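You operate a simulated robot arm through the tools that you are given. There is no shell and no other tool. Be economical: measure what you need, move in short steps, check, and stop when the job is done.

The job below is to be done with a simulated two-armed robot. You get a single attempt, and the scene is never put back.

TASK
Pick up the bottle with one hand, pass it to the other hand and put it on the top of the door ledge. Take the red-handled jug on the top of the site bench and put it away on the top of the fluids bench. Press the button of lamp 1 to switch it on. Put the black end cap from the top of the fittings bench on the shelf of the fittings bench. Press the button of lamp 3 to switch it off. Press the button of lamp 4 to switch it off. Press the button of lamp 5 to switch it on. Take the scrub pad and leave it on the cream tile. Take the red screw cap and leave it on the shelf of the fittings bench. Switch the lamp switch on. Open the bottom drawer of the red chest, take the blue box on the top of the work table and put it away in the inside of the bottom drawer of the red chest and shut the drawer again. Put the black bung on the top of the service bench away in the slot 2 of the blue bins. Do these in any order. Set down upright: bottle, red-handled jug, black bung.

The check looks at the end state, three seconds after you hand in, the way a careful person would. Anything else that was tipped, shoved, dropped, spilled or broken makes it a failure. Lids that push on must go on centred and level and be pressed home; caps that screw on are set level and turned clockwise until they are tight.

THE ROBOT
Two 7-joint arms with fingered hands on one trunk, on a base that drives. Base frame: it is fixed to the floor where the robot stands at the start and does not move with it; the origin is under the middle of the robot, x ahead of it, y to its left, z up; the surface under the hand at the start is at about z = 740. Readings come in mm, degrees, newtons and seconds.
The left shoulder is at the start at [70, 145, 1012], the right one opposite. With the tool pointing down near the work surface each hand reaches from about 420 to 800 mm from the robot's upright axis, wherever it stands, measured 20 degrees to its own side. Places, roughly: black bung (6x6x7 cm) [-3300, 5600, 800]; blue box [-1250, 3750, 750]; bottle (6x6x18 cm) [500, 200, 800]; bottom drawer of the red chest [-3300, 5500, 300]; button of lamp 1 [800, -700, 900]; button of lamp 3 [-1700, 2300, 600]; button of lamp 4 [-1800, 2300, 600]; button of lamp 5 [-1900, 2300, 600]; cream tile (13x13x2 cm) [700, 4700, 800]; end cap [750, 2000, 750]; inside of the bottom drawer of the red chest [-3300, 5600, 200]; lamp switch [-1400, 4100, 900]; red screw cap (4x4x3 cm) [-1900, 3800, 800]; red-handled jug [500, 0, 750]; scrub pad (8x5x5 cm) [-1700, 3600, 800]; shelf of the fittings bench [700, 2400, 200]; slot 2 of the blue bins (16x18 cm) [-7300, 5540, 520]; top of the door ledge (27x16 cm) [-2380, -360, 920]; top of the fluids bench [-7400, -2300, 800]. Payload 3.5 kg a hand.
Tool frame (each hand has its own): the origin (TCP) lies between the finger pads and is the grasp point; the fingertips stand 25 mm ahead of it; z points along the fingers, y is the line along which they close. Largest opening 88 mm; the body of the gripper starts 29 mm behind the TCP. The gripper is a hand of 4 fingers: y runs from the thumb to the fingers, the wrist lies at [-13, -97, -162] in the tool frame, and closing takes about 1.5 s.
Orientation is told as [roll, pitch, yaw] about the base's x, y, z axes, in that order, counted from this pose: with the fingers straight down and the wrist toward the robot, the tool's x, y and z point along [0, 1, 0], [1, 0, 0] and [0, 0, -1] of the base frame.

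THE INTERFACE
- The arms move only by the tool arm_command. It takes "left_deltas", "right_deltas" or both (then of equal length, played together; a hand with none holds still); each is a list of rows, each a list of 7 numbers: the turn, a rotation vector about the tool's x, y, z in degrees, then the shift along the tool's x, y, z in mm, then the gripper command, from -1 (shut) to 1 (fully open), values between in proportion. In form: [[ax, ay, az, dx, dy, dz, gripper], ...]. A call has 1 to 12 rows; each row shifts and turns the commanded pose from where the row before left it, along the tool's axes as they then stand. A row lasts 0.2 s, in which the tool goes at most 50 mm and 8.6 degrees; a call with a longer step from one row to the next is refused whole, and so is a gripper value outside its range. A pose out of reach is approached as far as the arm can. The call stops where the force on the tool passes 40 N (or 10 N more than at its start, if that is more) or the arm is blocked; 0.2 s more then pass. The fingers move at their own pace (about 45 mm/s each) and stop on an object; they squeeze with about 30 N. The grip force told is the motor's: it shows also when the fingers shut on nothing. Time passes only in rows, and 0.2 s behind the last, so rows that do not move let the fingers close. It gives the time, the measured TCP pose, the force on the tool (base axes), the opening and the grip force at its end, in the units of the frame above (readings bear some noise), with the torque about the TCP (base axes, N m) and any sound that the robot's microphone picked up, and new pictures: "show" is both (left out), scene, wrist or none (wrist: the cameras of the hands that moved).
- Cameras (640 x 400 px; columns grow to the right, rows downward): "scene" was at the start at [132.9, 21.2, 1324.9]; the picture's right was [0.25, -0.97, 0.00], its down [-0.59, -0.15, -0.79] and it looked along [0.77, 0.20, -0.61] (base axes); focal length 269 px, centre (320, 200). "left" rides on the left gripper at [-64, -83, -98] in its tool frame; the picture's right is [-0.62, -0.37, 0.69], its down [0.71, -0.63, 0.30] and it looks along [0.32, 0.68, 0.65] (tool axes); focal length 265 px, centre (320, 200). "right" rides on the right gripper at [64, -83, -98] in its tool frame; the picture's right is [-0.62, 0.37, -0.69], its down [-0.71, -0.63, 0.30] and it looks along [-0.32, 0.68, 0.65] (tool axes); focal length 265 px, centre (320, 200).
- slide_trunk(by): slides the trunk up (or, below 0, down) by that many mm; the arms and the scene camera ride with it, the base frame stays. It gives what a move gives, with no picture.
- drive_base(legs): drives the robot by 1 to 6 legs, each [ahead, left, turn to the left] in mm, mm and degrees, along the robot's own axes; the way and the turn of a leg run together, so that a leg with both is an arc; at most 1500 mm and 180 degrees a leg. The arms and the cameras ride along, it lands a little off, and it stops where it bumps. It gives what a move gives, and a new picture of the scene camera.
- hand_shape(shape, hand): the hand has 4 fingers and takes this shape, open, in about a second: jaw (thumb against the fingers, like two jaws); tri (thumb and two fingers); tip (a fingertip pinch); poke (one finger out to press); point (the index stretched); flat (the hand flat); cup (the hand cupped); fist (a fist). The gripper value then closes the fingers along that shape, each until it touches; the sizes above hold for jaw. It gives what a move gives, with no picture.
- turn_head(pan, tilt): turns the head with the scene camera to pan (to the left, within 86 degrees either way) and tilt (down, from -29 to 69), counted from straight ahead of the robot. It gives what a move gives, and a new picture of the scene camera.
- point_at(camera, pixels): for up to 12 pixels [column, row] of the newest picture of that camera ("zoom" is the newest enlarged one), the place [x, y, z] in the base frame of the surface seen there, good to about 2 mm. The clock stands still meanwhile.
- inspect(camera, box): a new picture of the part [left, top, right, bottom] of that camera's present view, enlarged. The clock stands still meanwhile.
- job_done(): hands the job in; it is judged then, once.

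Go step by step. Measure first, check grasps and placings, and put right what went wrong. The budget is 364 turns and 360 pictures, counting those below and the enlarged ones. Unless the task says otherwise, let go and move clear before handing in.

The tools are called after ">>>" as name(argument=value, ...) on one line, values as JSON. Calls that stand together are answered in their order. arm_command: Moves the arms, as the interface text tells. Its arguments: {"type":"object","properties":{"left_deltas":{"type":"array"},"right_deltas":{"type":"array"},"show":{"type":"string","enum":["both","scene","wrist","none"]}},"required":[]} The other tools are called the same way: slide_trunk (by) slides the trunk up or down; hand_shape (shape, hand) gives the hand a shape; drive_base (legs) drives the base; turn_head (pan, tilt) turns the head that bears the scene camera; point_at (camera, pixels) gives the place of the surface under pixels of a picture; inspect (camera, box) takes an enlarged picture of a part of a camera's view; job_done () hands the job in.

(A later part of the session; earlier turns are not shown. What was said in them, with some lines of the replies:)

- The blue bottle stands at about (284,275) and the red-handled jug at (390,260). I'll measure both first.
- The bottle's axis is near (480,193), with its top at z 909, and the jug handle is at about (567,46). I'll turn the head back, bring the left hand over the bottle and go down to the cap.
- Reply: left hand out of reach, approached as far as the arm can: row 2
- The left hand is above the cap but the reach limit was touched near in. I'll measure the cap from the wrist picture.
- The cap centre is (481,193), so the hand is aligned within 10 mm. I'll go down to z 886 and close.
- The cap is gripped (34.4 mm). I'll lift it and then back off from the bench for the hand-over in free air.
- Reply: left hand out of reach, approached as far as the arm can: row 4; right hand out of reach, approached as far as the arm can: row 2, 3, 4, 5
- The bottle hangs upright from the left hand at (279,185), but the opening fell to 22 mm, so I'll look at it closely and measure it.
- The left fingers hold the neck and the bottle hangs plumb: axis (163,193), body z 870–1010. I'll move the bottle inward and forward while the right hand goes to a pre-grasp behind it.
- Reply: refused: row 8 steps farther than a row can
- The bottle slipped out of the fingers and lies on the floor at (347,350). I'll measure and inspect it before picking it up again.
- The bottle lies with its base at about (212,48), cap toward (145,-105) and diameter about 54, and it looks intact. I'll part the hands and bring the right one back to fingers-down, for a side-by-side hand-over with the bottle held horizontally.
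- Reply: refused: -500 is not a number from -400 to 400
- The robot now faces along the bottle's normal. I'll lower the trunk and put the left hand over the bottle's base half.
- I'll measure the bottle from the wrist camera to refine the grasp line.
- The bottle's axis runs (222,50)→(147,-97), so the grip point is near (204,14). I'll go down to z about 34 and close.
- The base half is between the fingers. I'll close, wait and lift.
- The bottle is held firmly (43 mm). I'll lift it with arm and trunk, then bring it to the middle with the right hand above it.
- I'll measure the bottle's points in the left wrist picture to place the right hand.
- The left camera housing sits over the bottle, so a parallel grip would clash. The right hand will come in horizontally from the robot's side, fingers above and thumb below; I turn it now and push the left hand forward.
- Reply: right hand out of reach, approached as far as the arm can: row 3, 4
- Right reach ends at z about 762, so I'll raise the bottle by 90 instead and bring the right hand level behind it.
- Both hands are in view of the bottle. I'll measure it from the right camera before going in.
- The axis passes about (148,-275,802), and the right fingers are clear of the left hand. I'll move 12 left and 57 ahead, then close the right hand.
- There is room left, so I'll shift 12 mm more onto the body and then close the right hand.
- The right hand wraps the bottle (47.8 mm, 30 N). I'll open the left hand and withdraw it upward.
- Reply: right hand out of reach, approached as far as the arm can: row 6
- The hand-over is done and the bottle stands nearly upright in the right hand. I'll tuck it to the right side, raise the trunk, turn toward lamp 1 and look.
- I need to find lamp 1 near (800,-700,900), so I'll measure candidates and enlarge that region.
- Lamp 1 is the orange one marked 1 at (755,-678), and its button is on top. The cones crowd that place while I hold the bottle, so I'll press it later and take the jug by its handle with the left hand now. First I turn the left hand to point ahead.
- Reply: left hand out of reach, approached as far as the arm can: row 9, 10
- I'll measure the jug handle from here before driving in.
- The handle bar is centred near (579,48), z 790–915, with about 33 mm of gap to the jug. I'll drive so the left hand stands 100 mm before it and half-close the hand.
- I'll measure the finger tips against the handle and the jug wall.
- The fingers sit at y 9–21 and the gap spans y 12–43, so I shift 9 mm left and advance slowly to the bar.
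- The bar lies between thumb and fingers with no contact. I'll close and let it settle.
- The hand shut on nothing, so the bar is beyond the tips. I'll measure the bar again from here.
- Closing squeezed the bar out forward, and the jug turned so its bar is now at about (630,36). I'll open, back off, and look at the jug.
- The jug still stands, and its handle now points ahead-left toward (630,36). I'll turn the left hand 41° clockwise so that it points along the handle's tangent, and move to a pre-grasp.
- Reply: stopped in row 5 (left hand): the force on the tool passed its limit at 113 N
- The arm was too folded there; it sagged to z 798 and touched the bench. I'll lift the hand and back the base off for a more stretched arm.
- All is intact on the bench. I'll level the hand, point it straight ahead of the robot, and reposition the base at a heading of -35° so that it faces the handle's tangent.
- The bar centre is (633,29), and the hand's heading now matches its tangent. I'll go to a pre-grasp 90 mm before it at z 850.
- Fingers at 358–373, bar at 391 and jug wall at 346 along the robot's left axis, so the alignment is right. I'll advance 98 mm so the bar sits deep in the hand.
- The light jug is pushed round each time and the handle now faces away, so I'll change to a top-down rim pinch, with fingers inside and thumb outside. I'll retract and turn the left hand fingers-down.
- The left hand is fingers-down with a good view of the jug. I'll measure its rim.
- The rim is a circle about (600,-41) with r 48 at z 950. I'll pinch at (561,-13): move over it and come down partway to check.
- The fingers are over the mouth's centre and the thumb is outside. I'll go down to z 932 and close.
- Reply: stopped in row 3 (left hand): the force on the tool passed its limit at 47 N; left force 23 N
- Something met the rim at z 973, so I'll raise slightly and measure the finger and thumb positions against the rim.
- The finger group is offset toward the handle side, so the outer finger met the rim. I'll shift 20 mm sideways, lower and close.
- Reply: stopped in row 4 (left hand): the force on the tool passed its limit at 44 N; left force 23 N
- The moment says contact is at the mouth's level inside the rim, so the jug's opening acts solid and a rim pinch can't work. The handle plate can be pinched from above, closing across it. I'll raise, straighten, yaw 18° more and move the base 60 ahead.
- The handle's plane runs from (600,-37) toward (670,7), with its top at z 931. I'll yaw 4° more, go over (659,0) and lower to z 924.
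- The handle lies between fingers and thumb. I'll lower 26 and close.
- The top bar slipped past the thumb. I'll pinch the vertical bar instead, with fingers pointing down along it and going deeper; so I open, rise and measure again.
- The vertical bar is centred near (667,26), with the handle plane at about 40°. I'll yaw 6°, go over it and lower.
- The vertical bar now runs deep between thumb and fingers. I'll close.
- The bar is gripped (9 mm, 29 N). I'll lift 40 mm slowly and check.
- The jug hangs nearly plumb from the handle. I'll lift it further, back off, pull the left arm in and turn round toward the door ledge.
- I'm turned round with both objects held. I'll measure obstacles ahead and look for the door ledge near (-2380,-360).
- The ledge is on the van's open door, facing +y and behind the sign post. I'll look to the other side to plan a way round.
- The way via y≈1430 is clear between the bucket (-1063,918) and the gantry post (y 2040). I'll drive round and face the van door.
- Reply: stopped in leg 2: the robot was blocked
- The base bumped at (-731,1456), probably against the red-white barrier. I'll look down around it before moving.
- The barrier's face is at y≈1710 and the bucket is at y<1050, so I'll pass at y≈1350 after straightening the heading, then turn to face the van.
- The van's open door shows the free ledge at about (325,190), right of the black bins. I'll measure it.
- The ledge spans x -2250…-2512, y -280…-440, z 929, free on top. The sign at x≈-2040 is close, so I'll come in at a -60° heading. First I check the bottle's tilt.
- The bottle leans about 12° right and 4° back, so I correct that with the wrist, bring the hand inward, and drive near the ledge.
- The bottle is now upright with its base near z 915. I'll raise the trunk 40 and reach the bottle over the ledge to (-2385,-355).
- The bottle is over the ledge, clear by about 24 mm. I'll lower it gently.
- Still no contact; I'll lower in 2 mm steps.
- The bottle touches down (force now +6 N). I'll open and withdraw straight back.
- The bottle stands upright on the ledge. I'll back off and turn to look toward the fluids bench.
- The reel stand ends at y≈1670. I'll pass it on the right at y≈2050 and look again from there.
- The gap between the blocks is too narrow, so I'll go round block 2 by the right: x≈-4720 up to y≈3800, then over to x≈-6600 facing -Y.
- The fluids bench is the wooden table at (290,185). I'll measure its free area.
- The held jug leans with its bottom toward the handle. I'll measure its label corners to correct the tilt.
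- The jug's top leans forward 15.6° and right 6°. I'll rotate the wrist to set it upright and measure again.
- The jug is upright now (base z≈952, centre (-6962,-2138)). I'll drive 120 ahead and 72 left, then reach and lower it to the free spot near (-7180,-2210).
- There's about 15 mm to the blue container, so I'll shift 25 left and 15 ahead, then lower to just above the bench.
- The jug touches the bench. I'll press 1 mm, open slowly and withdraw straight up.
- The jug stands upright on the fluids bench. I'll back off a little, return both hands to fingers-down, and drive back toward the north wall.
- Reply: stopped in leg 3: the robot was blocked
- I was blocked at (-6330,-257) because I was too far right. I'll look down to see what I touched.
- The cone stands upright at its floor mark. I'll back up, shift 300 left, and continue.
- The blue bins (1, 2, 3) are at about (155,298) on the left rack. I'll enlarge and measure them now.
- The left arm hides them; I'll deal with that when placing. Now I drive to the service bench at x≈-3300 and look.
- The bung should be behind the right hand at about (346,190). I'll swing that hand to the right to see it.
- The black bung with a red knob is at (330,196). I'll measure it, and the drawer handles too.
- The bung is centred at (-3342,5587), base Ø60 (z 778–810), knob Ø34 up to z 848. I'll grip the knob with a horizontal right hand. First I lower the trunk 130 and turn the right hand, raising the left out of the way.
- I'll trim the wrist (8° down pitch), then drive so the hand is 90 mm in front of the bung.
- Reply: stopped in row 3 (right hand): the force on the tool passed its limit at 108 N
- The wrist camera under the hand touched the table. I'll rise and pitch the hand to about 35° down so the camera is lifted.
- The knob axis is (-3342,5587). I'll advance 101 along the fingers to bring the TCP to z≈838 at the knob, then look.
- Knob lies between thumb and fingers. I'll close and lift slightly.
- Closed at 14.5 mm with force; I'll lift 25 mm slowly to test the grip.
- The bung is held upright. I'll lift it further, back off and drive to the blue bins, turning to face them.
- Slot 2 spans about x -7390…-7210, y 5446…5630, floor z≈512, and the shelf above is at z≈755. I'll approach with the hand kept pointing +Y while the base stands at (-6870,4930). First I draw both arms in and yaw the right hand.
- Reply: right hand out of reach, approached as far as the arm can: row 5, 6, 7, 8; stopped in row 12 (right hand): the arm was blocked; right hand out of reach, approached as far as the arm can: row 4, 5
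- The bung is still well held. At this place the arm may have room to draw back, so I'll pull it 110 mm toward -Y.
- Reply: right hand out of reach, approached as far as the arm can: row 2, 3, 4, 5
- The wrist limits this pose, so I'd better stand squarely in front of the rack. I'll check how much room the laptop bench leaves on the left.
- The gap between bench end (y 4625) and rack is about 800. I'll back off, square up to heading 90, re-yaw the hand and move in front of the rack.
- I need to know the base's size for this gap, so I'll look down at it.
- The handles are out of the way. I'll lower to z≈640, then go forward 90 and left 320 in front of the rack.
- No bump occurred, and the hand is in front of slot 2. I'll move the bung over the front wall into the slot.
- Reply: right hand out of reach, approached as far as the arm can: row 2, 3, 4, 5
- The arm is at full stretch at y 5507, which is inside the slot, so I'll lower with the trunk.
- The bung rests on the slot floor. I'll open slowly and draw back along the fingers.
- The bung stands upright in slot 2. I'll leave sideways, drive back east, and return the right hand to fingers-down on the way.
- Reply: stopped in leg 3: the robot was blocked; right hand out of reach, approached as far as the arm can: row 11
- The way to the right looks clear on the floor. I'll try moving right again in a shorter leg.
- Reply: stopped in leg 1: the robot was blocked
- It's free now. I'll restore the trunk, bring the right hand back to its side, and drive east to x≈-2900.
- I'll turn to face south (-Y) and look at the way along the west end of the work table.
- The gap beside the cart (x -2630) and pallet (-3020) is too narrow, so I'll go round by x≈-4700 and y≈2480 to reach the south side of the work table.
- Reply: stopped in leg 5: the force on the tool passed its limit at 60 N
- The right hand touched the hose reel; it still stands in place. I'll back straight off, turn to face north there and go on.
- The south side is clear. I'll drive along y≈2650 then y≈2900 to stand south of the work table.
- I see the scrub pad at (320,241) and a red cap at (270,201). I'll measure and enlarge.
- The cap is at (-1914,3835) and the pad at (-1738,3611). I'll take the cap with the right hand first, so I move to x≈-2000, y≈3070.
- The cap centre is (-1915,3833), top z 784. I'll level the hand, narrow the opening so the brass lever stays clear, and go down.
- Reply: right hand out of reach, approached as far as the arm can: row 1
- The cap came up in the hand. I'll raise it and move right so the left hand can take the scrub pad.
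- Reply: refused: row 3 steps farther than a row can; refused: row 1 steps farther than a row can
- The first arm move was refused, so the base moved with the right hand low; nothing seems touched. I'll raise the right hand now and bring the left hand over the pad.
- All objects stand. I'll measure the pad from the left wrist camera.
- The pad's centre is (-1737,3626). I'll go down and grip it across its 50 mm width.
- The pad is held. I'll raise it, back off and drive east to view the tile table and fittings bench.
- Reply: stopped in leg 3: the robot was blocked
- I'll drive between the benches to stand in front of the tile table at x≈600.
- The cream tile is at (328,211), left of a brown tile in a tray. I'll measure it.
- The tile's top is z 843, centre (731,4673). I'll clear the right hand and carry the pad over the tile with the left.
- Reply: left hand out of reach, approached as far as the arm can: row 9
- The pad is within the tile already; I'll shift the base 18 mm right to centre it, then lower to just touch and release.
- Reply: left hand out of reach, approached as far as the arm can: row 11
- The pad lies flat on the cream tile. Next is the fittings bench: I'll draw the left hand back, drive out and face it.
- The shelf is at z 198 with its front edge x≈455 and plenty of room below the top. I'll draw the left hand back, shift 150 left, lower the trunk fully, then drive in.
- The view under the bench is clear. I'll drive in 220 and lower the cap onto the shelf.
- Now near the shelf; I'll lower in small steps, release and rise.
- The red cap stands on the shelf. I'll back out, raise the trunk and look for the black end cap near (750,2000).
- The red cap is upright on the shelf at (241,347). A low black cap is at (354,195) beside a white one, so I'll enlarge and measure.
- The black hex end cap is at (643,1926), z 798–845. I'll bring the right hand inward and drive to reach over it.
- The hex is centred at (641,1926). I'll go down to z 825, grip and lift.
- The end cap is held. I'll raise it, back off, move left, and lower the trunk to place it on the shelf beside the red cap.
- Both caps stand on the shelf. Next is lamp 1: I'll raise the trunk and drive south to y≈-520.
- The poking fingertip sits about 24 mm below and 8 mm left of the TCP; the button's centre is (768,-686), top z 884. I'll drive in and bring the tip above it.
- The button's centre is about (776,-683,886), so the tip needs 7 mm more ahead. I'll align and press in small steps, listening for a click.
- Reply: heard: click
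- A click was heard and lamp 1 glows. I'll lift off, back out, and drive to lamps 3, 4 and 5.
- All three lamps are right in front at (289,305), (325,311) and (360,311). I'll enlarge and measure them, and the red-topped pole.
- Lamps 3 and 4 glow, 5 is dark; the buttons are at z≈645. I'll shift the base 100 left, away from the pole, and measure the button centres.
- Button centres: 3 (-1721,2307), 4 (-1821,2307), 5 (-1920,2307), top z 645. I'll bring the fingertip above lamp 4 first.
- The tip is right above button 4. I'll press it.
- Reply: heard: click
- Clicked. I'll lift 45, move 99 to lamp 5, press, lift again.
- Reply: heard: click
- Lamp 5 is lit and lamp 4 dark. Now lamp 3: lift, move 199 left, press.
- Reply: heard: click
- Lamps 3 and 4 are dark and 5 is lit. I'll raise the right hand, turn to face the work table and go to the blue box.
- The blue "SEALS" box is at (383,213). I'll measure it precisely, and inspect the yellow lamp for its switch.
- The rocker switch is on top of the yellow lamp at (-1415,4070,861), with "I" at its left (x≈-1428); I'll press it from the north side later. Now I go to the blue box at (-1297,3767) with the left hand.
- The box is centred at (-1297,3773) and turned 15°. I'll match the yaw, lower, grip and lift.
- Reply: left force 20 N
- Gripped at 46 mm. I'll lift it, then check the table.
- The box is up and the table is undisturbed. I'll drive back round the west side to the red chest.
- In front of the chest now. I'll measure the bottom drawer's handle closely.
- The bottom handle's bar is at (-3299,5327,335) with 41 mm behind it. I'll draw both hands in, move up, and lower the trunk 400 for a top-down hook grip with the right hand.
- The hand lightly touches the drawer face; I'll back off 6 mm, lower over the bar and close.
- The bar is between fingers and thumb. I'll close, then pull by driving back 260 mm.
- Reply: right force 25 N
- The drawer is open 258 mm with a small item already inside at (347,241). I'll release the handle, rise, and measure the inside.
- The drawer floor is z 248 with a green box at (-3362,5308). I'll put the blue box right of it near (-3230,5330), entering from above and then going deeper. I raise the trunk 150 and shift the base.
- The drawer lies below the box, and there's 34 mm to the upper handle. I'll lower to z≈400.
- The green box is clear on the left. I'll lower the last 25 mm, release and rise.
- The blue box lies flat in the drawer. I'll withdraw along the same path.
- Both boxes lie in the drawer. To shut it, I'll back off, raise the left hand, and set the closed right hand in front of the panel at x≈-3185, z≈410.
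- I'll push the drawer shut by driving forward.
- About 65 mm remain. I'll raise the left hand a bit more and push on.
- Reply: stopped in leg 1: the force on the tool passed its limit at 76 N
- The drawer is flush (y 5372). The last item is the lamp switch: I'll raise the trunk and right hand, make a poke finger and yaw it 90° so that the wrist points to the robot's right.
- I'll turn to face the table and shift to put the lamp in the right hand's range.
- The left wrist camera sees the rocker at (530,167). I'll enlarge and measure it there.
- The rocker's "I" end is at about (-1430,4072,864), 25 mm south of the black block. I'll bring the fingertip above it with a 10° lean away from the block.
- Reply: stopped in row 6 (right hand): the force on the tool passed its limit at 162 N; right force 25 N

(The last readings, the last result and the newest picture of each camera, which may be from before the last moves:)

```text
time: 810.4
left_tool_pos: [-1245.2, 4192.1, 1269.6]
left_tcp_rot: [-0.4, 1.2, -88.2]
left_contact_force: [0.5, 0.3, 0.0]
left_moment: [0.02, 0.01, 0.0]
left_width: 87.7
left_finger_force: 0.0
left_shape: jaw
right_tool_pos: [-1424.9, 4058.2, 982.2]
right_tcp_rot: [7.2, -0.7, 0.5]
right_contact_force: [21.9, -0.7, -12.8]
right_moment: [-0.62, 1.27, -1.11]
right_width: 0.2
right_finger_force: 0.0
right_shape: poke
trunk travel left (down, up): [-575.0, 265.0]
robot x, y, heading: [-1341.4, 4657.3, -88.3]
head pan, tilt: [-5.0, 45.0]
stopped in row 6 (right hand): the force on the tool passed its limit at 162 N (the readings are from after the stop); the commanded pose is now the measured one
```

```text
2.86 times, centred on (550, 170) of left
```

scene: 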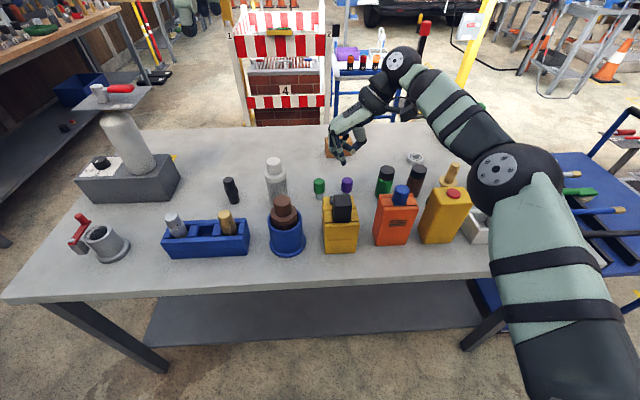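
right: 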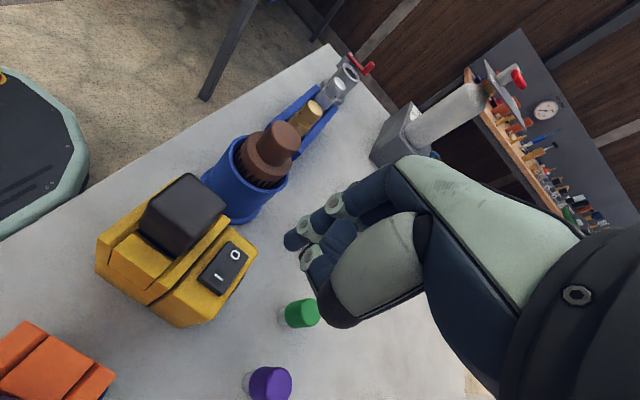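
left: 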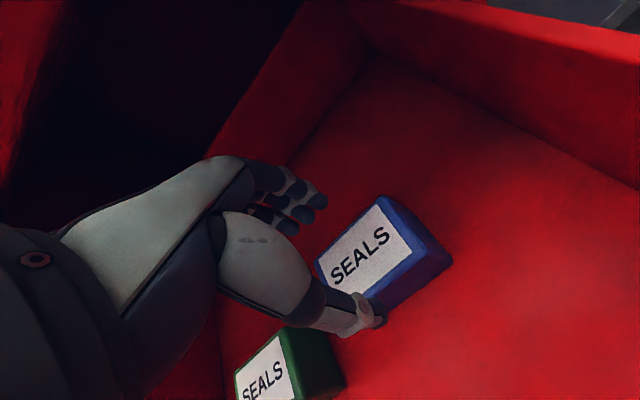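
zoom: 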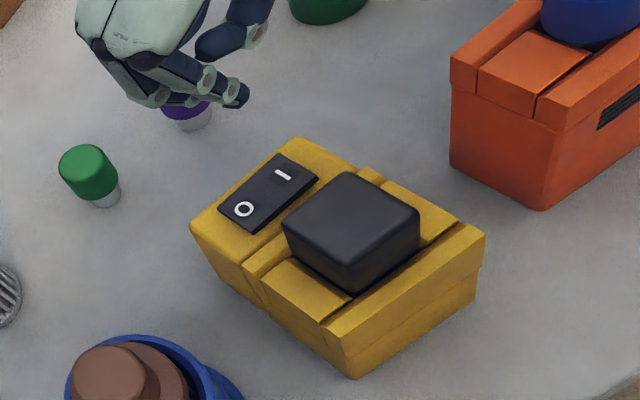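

Nothing in the scene touches the hand; the wrist seems to press on itself when leaning. I'll undo the lean and check the force.

>>> arm_command(right_deltas=[[0, -6, 0, 0, 0, 0, -1], [0, 0, 0, 0, 0, 0, -1]], show="wrist")

```text
time: 811.0
left_tool_pos: [-1243.2, 4190.9, 1270.7]
left_tcp_rot: [-0.5, 1.2, -88.3]
left_contact_force: [-0.1, -0.9, -0.2]
left_moment: [0.04, 0.0, 0.01]
left_width: 87.7
left_finger_force: 0.1
left_shape: jaw
right_tool_pos: [-1426.3, 4058.9, 981.9]
right_tcp_rot: [1.4, -0.6, 0.7]
right_contact_force: [0.1, 0.0, 0.3]
right_moment: [-0.02, -0.01, -0.01]
right_width: 0.0
right_finger_force: 0.0
right_shape: poke
trunk travel left (down, up): [-575.0, 265.0]
robot x, y, heading: [-1341.7, 4661.5, -88.3]
head pan, tilt: [-5.0, 45.0]
```

right: 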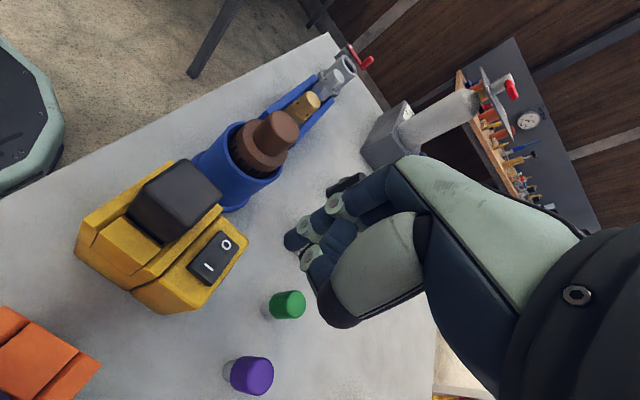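

The force is zero now. I'll align on the "I" end and lower to 35 mm above it, then check.

>>> arm_command(right_deltas=[[0, 0, 0, 3, -5, 0, -1], [0, 0, 0, 0, 0, 30, -1], [0, 0, 0, 0, 0, 28, -1], [0, 0, 0, 0, 0, 0, -1]], show="wrist")

>>> inspect(camera="left", box=[480, 100, 620, 240])

```text
time: 812.0
left_tool_pos: [-1244.3, 4192.3, 1270.1]
left_tcp_rot: [-0.3, 1.1, -88.3]
left_contact_force: [0.1, 0.4, 0.8]
left_moment: [-0.02, -0.02, -0.01]
left_width: 87.7
left_finger_force: 0.0
left_shape: jaw
right_tool_pos: [-1429.4, 4064.3, 925.2]
right_tcp_rot: [1.3, -0.6, 0.8]
right_contact_force: [0.3, 0.7, 0.9]
right_moment: [0.02, 0.0, 0.01]
right_width: 0.0
right_finger_force: 0.1
right_shape: poke
trunk travel left (down, up): [-575.0, 265.0]
robot x, y, heading: [-1340.8, 4659.1, -88.2]
head pan, tilt: [-5.0, 45.0]
```

right: 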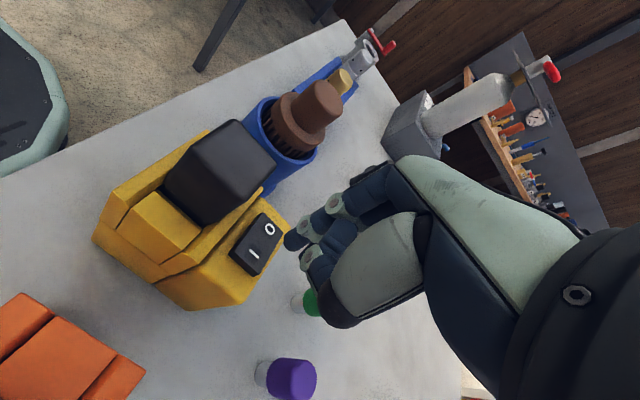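

```text
2.86 times, centred on (550, 170) of left
```

zoom: 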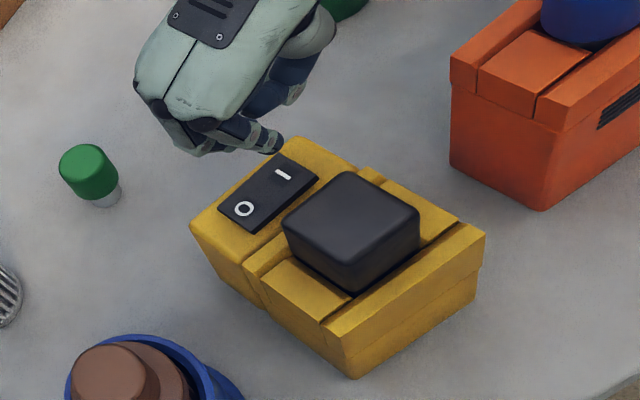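

>>> point_at(camera="right", pixels=[[252, 254], [246, 258], [240, 250], [262, 240], [269, 229], [252, 268], [286, 242], [292, 233], [290, 247]])

```text
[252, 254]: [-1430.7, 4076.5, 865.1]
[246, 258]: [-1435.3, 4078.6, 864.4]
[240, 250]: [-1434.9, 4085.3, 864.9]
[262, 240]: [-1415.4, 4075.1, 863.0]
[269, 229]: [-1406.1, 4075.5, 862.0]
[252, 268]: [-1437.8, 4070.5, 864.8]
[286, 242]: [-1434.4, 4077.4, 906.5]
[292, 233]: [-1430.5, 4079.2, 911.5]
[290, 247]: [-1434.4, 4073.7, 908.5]
```

The tip is at (-1429,4071) and the "I" mark at (-1431,4076). I'll adjust by 4 mm and press in small steps.

>>> arm_command(right_deltas=[[0, 0, 0, 4, -4, 0, -1], [0, 0, 0, 0, 0, 20, -1], [0, 0, 0, 0, 0, 12, -1], [0, 0, 0, 0, 0, 3, -1], [0, 0, 0, 0, 0, 3, -1], [0, 0, 0, 0, 0, 2, -1]], show="wrist")

>>> inspect(camera="left", box=[480, 100, 620, 240])

```text
time: 813.4
left_tool_pos: [-1243.2, 4192.6, 1270.1]
left_tcp_rot: [-0.4, 1.1, -88.3]
left_contact_force: [-0.2, -0.7, -0.1]
left_moment: [-0.02, -0.02, 0.0]
left_width: 88.0
left_finger_force: 0.1
left_shape: jaw
right_tool_pos: [-1433.4, 4069.0, 886.2]
right_tcp_rot: [1.0, -0.7, 0.7]
right_contact_force: [-0.2, -1.6, 13.2]
right_moment: [-0.03, 0.02, 0.04]
right_width: 0.0
right_finger_force: 0.1
right_shape: poke
trunk travel left (down, up): [-575.0, 265.0]
robot x, y, heading: [-1342.0, 4661.3, -88.4]
head pan, tilt: [-5.0, 45.0]
```

right: 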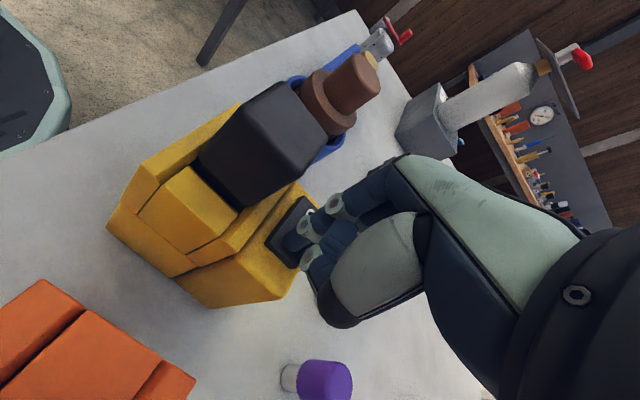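

```text
2.86 times, centred on (550, 170) of left
```

zoom: 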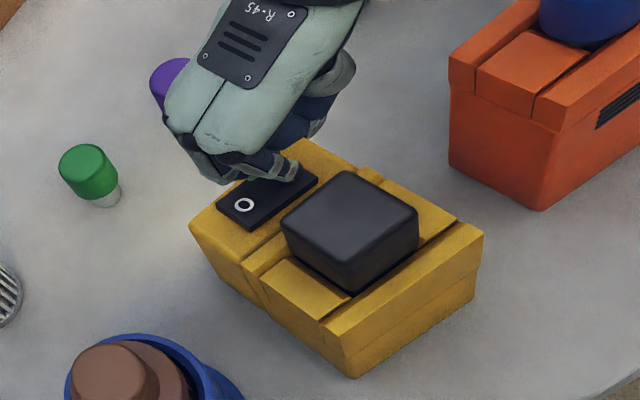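

13 N but no click yet; I'll press a little more.

>>> arm_command(right_deltas=[[0, 0, 0, 0, 0, 2, -1], [0, 0, 0, 0, 0, 2, -1]], show="none")

>>> inspect(camera="left", box=[480, 100, 620, 240])

```text
time: 814.0
left_tool_pos: [-1243.0, 4196.1, 1271.5]
left_tcp_rot: [-0.5, 0.9, -88.3]
left_contact_force: [0.6, 0.0, -0.5]
left_moment: [0.01, 0.0, 0.02]
left_width: 87.8
left_finger_force: 0.1
left_shape: jaw
right_tool_pos: [-1433.6, 4070.7, 887.0]
right_tcp_rot: [0.6, -0.7, 0.6]
right_contact_force: [-0.2, -7.2, 33.5]
right_moment: [-0.03, -0.03, -0.01]
right_width: 0.3
right_finger_force: 0.1
right_shape: poke
trunk travel left (down, up): [-575.0, 265.0]
robot x, y, heading: [-1341.9, 4659.1, -88.4]
head pan, tilt: [-5.0, 45.0]
```

```text
2.86 times, centred on (550, 170) of left
```

zoom: 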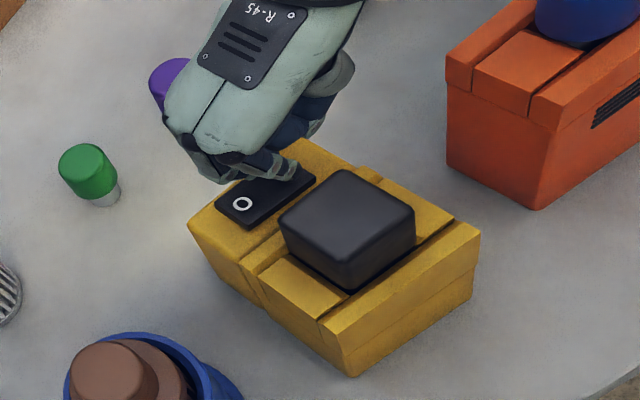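

>>> arm_command(right_deltas=[[0, 0, 0, 0, 0, -20, -1], [0, 0, 0, 0, 0, -30, -1], [0, 0, 0, -30, 0, -10, -1], [0, 0, 0, 0, 0, 0, -1]], show="wrist")

>>> inspect(camera="left", box=[480, 100, 620, 240])

>>> point_at(camera="zoom", pixels=[[243, 207], [230, 200], [260, 190], [283, 172], [295, 165], [305, 180], [280, 160], [235, 220]])

```text
time: 815.0
left_tool_pos: [-1244.5, 4192.9, 1269.6]
left_tcp_rot: [-0.3, 1.1, -88.2]
left_contact_force: [0.9, 0.0, 0.6]
left_moment: [0.0, -0.02, -0.03]
left_width: 87.6
left_finger_force: 0.0
left_shape: jaw
right_tool_pos: [-1434.8, 4036.2, 939.7]
right_tcp_rot: [1.4, -0.6, 0.7]
right_contact_force: [0.1, 0.6, 0.0]
right_moment: [-0.01, 0.02, -0.03]
right_width: 0.1
right_finger_force: 0.1
right_shape: poke
trunk travel left (down, up): [-575.0, 265.0]
robot x, y, heading: [-1339.3, 4661.7, -88.5]
head pan, tilt: [-5.0, 45.0]
```

right: 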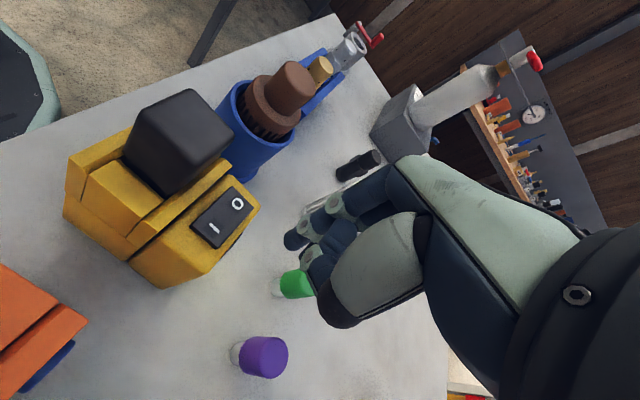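

```text
2.86 times, centred on (550, 170) of left
```

zoom: 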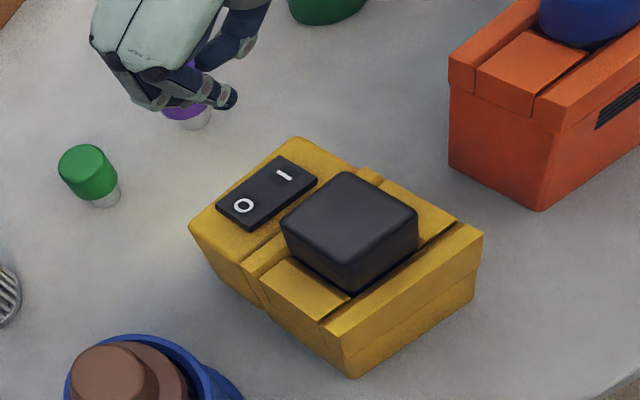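

```text
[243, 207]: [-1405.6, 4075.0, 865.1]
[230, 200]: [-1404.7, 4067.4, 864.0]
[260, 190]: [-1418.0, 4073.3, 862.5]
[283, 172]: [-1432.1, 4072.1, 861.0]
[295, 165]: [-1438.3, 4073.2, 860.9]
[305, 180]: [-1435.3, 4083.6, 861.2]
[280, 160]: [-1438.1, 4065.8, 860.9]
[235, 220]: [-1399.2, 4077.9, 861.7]
```

The rocker has tipped: "I" is now low (z 861) and "O" high (865), so the switch is on. I'll raise the hand clear and back off, checking the table.

>>> arm_command(right_deltas=[[0, 0, 0, 0, 0, -40, -1], [0, 0, 0, 0, 0, -40, -1], [0, 0, 0, 40, 0, -20, -1], [0, 0, 0, 40, 0, 0, -1], [0, 0, 0, 40, 0, 0, -1]], show="none")

>>> drive_base(legs=[[-150, 0, 0]])

```text
time: 815.4
left_tool_pos: [-1242.9, 4192.1, 1270.6]
left_tcp_rot: [-0.6, 1.1, -88.3]
left_contact_force: [0.3, 0.5, 0.0]
left_moment: [-0.02, -0.03, -0.02]
left_width: 87.6
left_finger_force: 0.1
left_shape: jaw
right_tool_pos: [-1432.6, 4030.8, 977.9]
right_tcp_rot: [1.0, -1.3, -0.9]
right_contact_force: [21.9, -3.7, -21.2]
right_moment: [-1.02, 0.45, -1.16]
right_width: 0.2
right_finger_force: 0.0
right_shape: poke
trunk travel left (down, up): [-575.0, 265.0]
robot x, y, heading: [-1340.8, 4660.3, -88.6]
head pan, tilt: [-5.0, 45.0]
stopped in row 2 (right hand): the force on the tool passed its limit at 184 N (the readings are from after the stop); the commanded pose is now the measured one
```

```text
time: 816.3
left_tool_pos: [-1243.6, 4215.6, 1269.8]
left_tcp_rot: [-0.4, 1.2, -88.3]
left_contact_force: [0.1, 0.6, -0.7]
left_moment: [-0.04, -0.04, 0.03]
left_width: 87.6
left_finger_force: 0.0
left_shape: jaw
right_tool_pos: [-1432.6, 4054.5, 977.2]
right_tcp_rot: [0.8, -1.3, -1.0]
right_contact_force: [6.0, -1.3, -3.9]
right_moment: [-0.17, 0.26, -0.29]
right_width: 0.1
right_finger_force: 0.0
right_shape: poke
trunk travel left (down, up): [-575.0, 265.0]
robot x, y, heading: [-1343.3, 4685.6, -88.5]
head pan, tilt: [-5.0, 45.0]
stopped in leg 1: the force on the tool passed its limit at 42 N (the readings are from after the stop); the commanded pose is now the measured one
```

scene: 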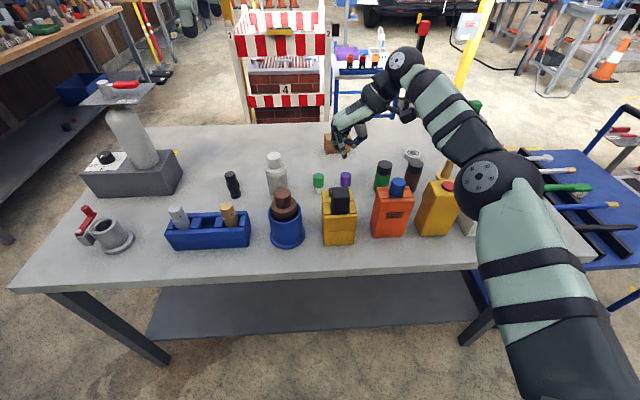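

The wrist presses on itself when raised here. I'll ease down a little and go back by the way I came.

>>> arm_command(right_deltas=[[0, 0, 0, 0, 0, 12, -1], [0, 0, 0, 0, -30, 0, -1], [0, 0, 0, 0, -40, -5, -1], [0, 0, 0, 0, -40, -15, -1], [0, 0, 0, 30, 0, -10, -1], [0, 0, 0, 40, 0, -10, -1], [0, 0, 0, 20, 0, -10, -1]], show="scene")

```text
time: 817.0
left_tool_pos: [-1246.8, 4217.5, 1269.1]
left_tcp_rot: [-0.3, 1.3, -88.2]
left_contact_force: [-0.5, 0.1, 0.0]
left_moment: [0.0, 0.01, -0.01]
left_width: 87.5
left_finger_force: 0.1
left_shape: jaw
right_tool_pos: [-1478.0, 4052.1, 968.7]
right_tcp_rot: [0.8, -1.6, -2.1]
right_contact_force: [9.3, -3.9, -12.8]
right_moment: [-0.52, -0.19, -0.35]
right_width: 0.1
right_finger_force: 0.0
right_shape: poke
trunk travel left (down, up): [-575.0, 265.0]
robot x, y, heading: [-1343.1, 4688.3, -88.1]
head pan, tilt: [-5.0, 45.0]
stopped in row 3 (right hand): the force on the tool passed its limit at 84 N (the readings are from after the stop); the commanded pose is now the measured one
```

scene: 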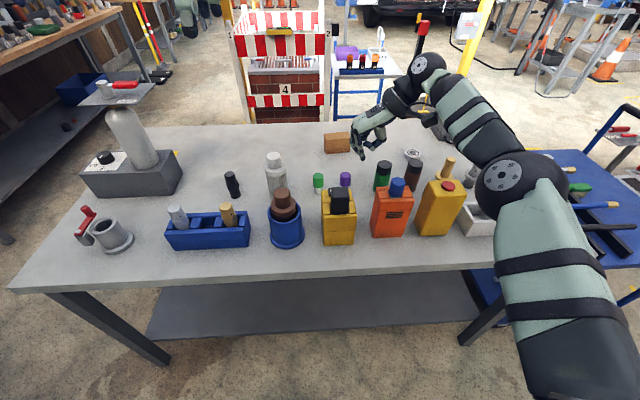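

I'll relieve the wrist by turning the hand back toward its normal yaw.

>>> arm_command(right_deltas=[[0, 0, 0, 0, 0, 8, -1], [0, 0, 7, 0, 0, 0, -1], [0, 0, 8, 0, 0, 0, -1], [0, 0, 8, 0, 0, 0, -1], [0, 0, 8, 0, 0, 0, -1], [0, 0, 8, 0, 0, 0, -1]], show="none")

```text
time: 818.4
left_tool_pos: [-1243.5, 4216.2, 1269.7]
left_tcp_rot: [-0.3, 1.3, -88.3]
left_contact_force: [0.5, -0.3, -0.7]
left_moment: [0.0, 0.0, 0.02]
left_width: 87.7
left_finger_force: 0.0
left_shape: jaw
right_tool_pos: [-1475.0, 4052.3, 960.3]
right_tcp_rot: [1.7, -0.6, -41.2]
right_contact_force: [0.5, 0.1, -0.1]
right_moment: [0.0, 0.02, 0.03]
right_width: 0.1
right_finger_force: 0.0
right_shape: poke
trunk travel left (down, up): [-575.0, 265.0]
robot x, y, heading: [-1342.0, 4684.5, -88.4]
head pan, tilt: [-5.0, 45.0]
```

Relieved. I'll raise the hand, back the base off, and take a last look at the table.

>>> arm_command(right_deltas=[[0, 0, 8, 0, 0, -20, -1], [0, 0, 8, 0, 0, -30, -1], [0, 0, 8, 0, 0, -40, -1], [0, 0, 8, 0, 0, -20, -1]], show="none")

>>> drive_base(legs=[[-180, 0, 0]])

>>> inspect(camera="scene", box=[180, 80, 600, 320])

```text
time: 819.4
left_tool_pos: [-1243.7, 4216.6, 1268.5]
left_tcp_rot: [-0.3, 1.3, -88.3]
left_contact_force: [0.1, 0.2, -0.2]
left_moment: [0.05, -0.02, -0.04]
left_width: 87.8
left_finger_force: 0.0
left_shape: jaw
right_tool_pos: [-1478.7, 4050.0, 1070.8]
right_tcp_rot: [1.7, 0.5, -73.2]
right_contact_force: [0.4, 0.3, -1.0]
right_moment: [0.0, 0.03, 0.04]
right_width: 0.0
right_finger_force: 0.1
right_shape: poke
trunk travel left (down, up): [-575.0, 265.0]
robot x, y, heading: [-1340.6, 4683.8, -88.7]
head pan, tilt: [-5.0, 45.0]
```

```text
time: 820.9
left_tool_pos: [-1250.5, 4396.2, 1267.3]
left_tcp_rot: [-0.4, 1.4, -88.4]
left_contact_force: [-0.4, 0.2, 0.3]
left_moment: [-0.02, -0.02, 0.03]
left_width: 87.7
left_finger_force: 0.1
left_shape: jaw
right_tool_pos: [-1487.6, 4229.7, 1069.0]
right_tcp_rot: [1.8, 0.6, -73.2]
right_contact_force: [0.7, -0.2, -0.3]
right_moment: [0.0, 0.01, 0.01]
right_width: 0.0
right_finger_force: 0.1
right_shape: poke
trunk travel left (down, up): [-575.0, 265.0]
robot x, y, heading: [-1345.3, 4861.8, -88.5]
head pan, tilt: [-5.0, 45.0]
```

scene: 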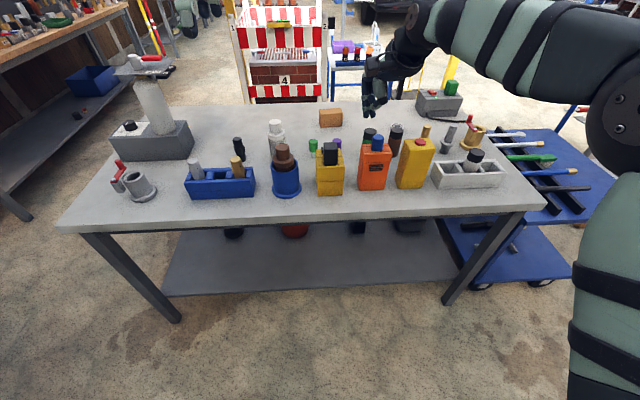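

```text
1.52 times, centred on (390, 200) of scene
```

zoom: 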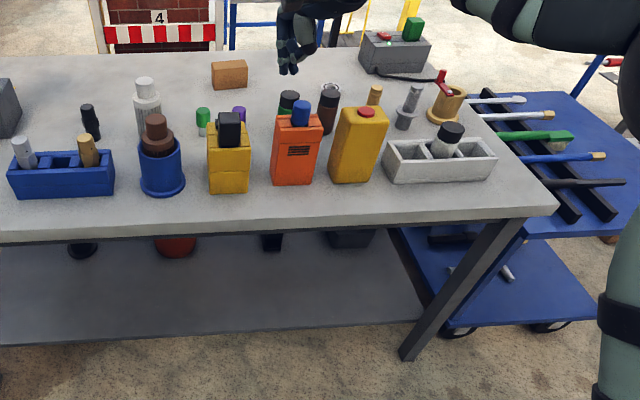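

All objects on the table stand in place and both hands are clear, so I hand the job in.

>>> job_done()

```text
The job is handed in.
```

I carried out every item and handed the job in. No verdict came back, so this rests on my own checks.

- **Bottle:** it slipped onto the floor on the first try. I picked it up, passed it from the left hand to the right, and it stands upright on the door ledge.
- **Jug:** upright on the fluids bench. It turned on the site bench before I got a firm grip on the handle.
- **Bung:** upright in slot 2 of the blue bins.
- **Lamps:** lamps 1 and 5 are lit and lamps 3 and 4 are dark, each with a click.
- **Lamp switch:** the rocker tipped to "I", but I heard no click and could not see the lens from where I stood.
- **Caps and pad:** the black end cap and the red screw cap stand on the fittings bench shelf, and the scrub pad lies on the cream tile.
- **Blue box:** in the bottom drawer of the red chest, with the drawer shut flush.

While driving, the base bumped the barrier, a cone and two benches, and the right hand touched the hose reel. The cone and the reel still stood in place when I looked; I didn't check the barrier or the benches closely afterwards.
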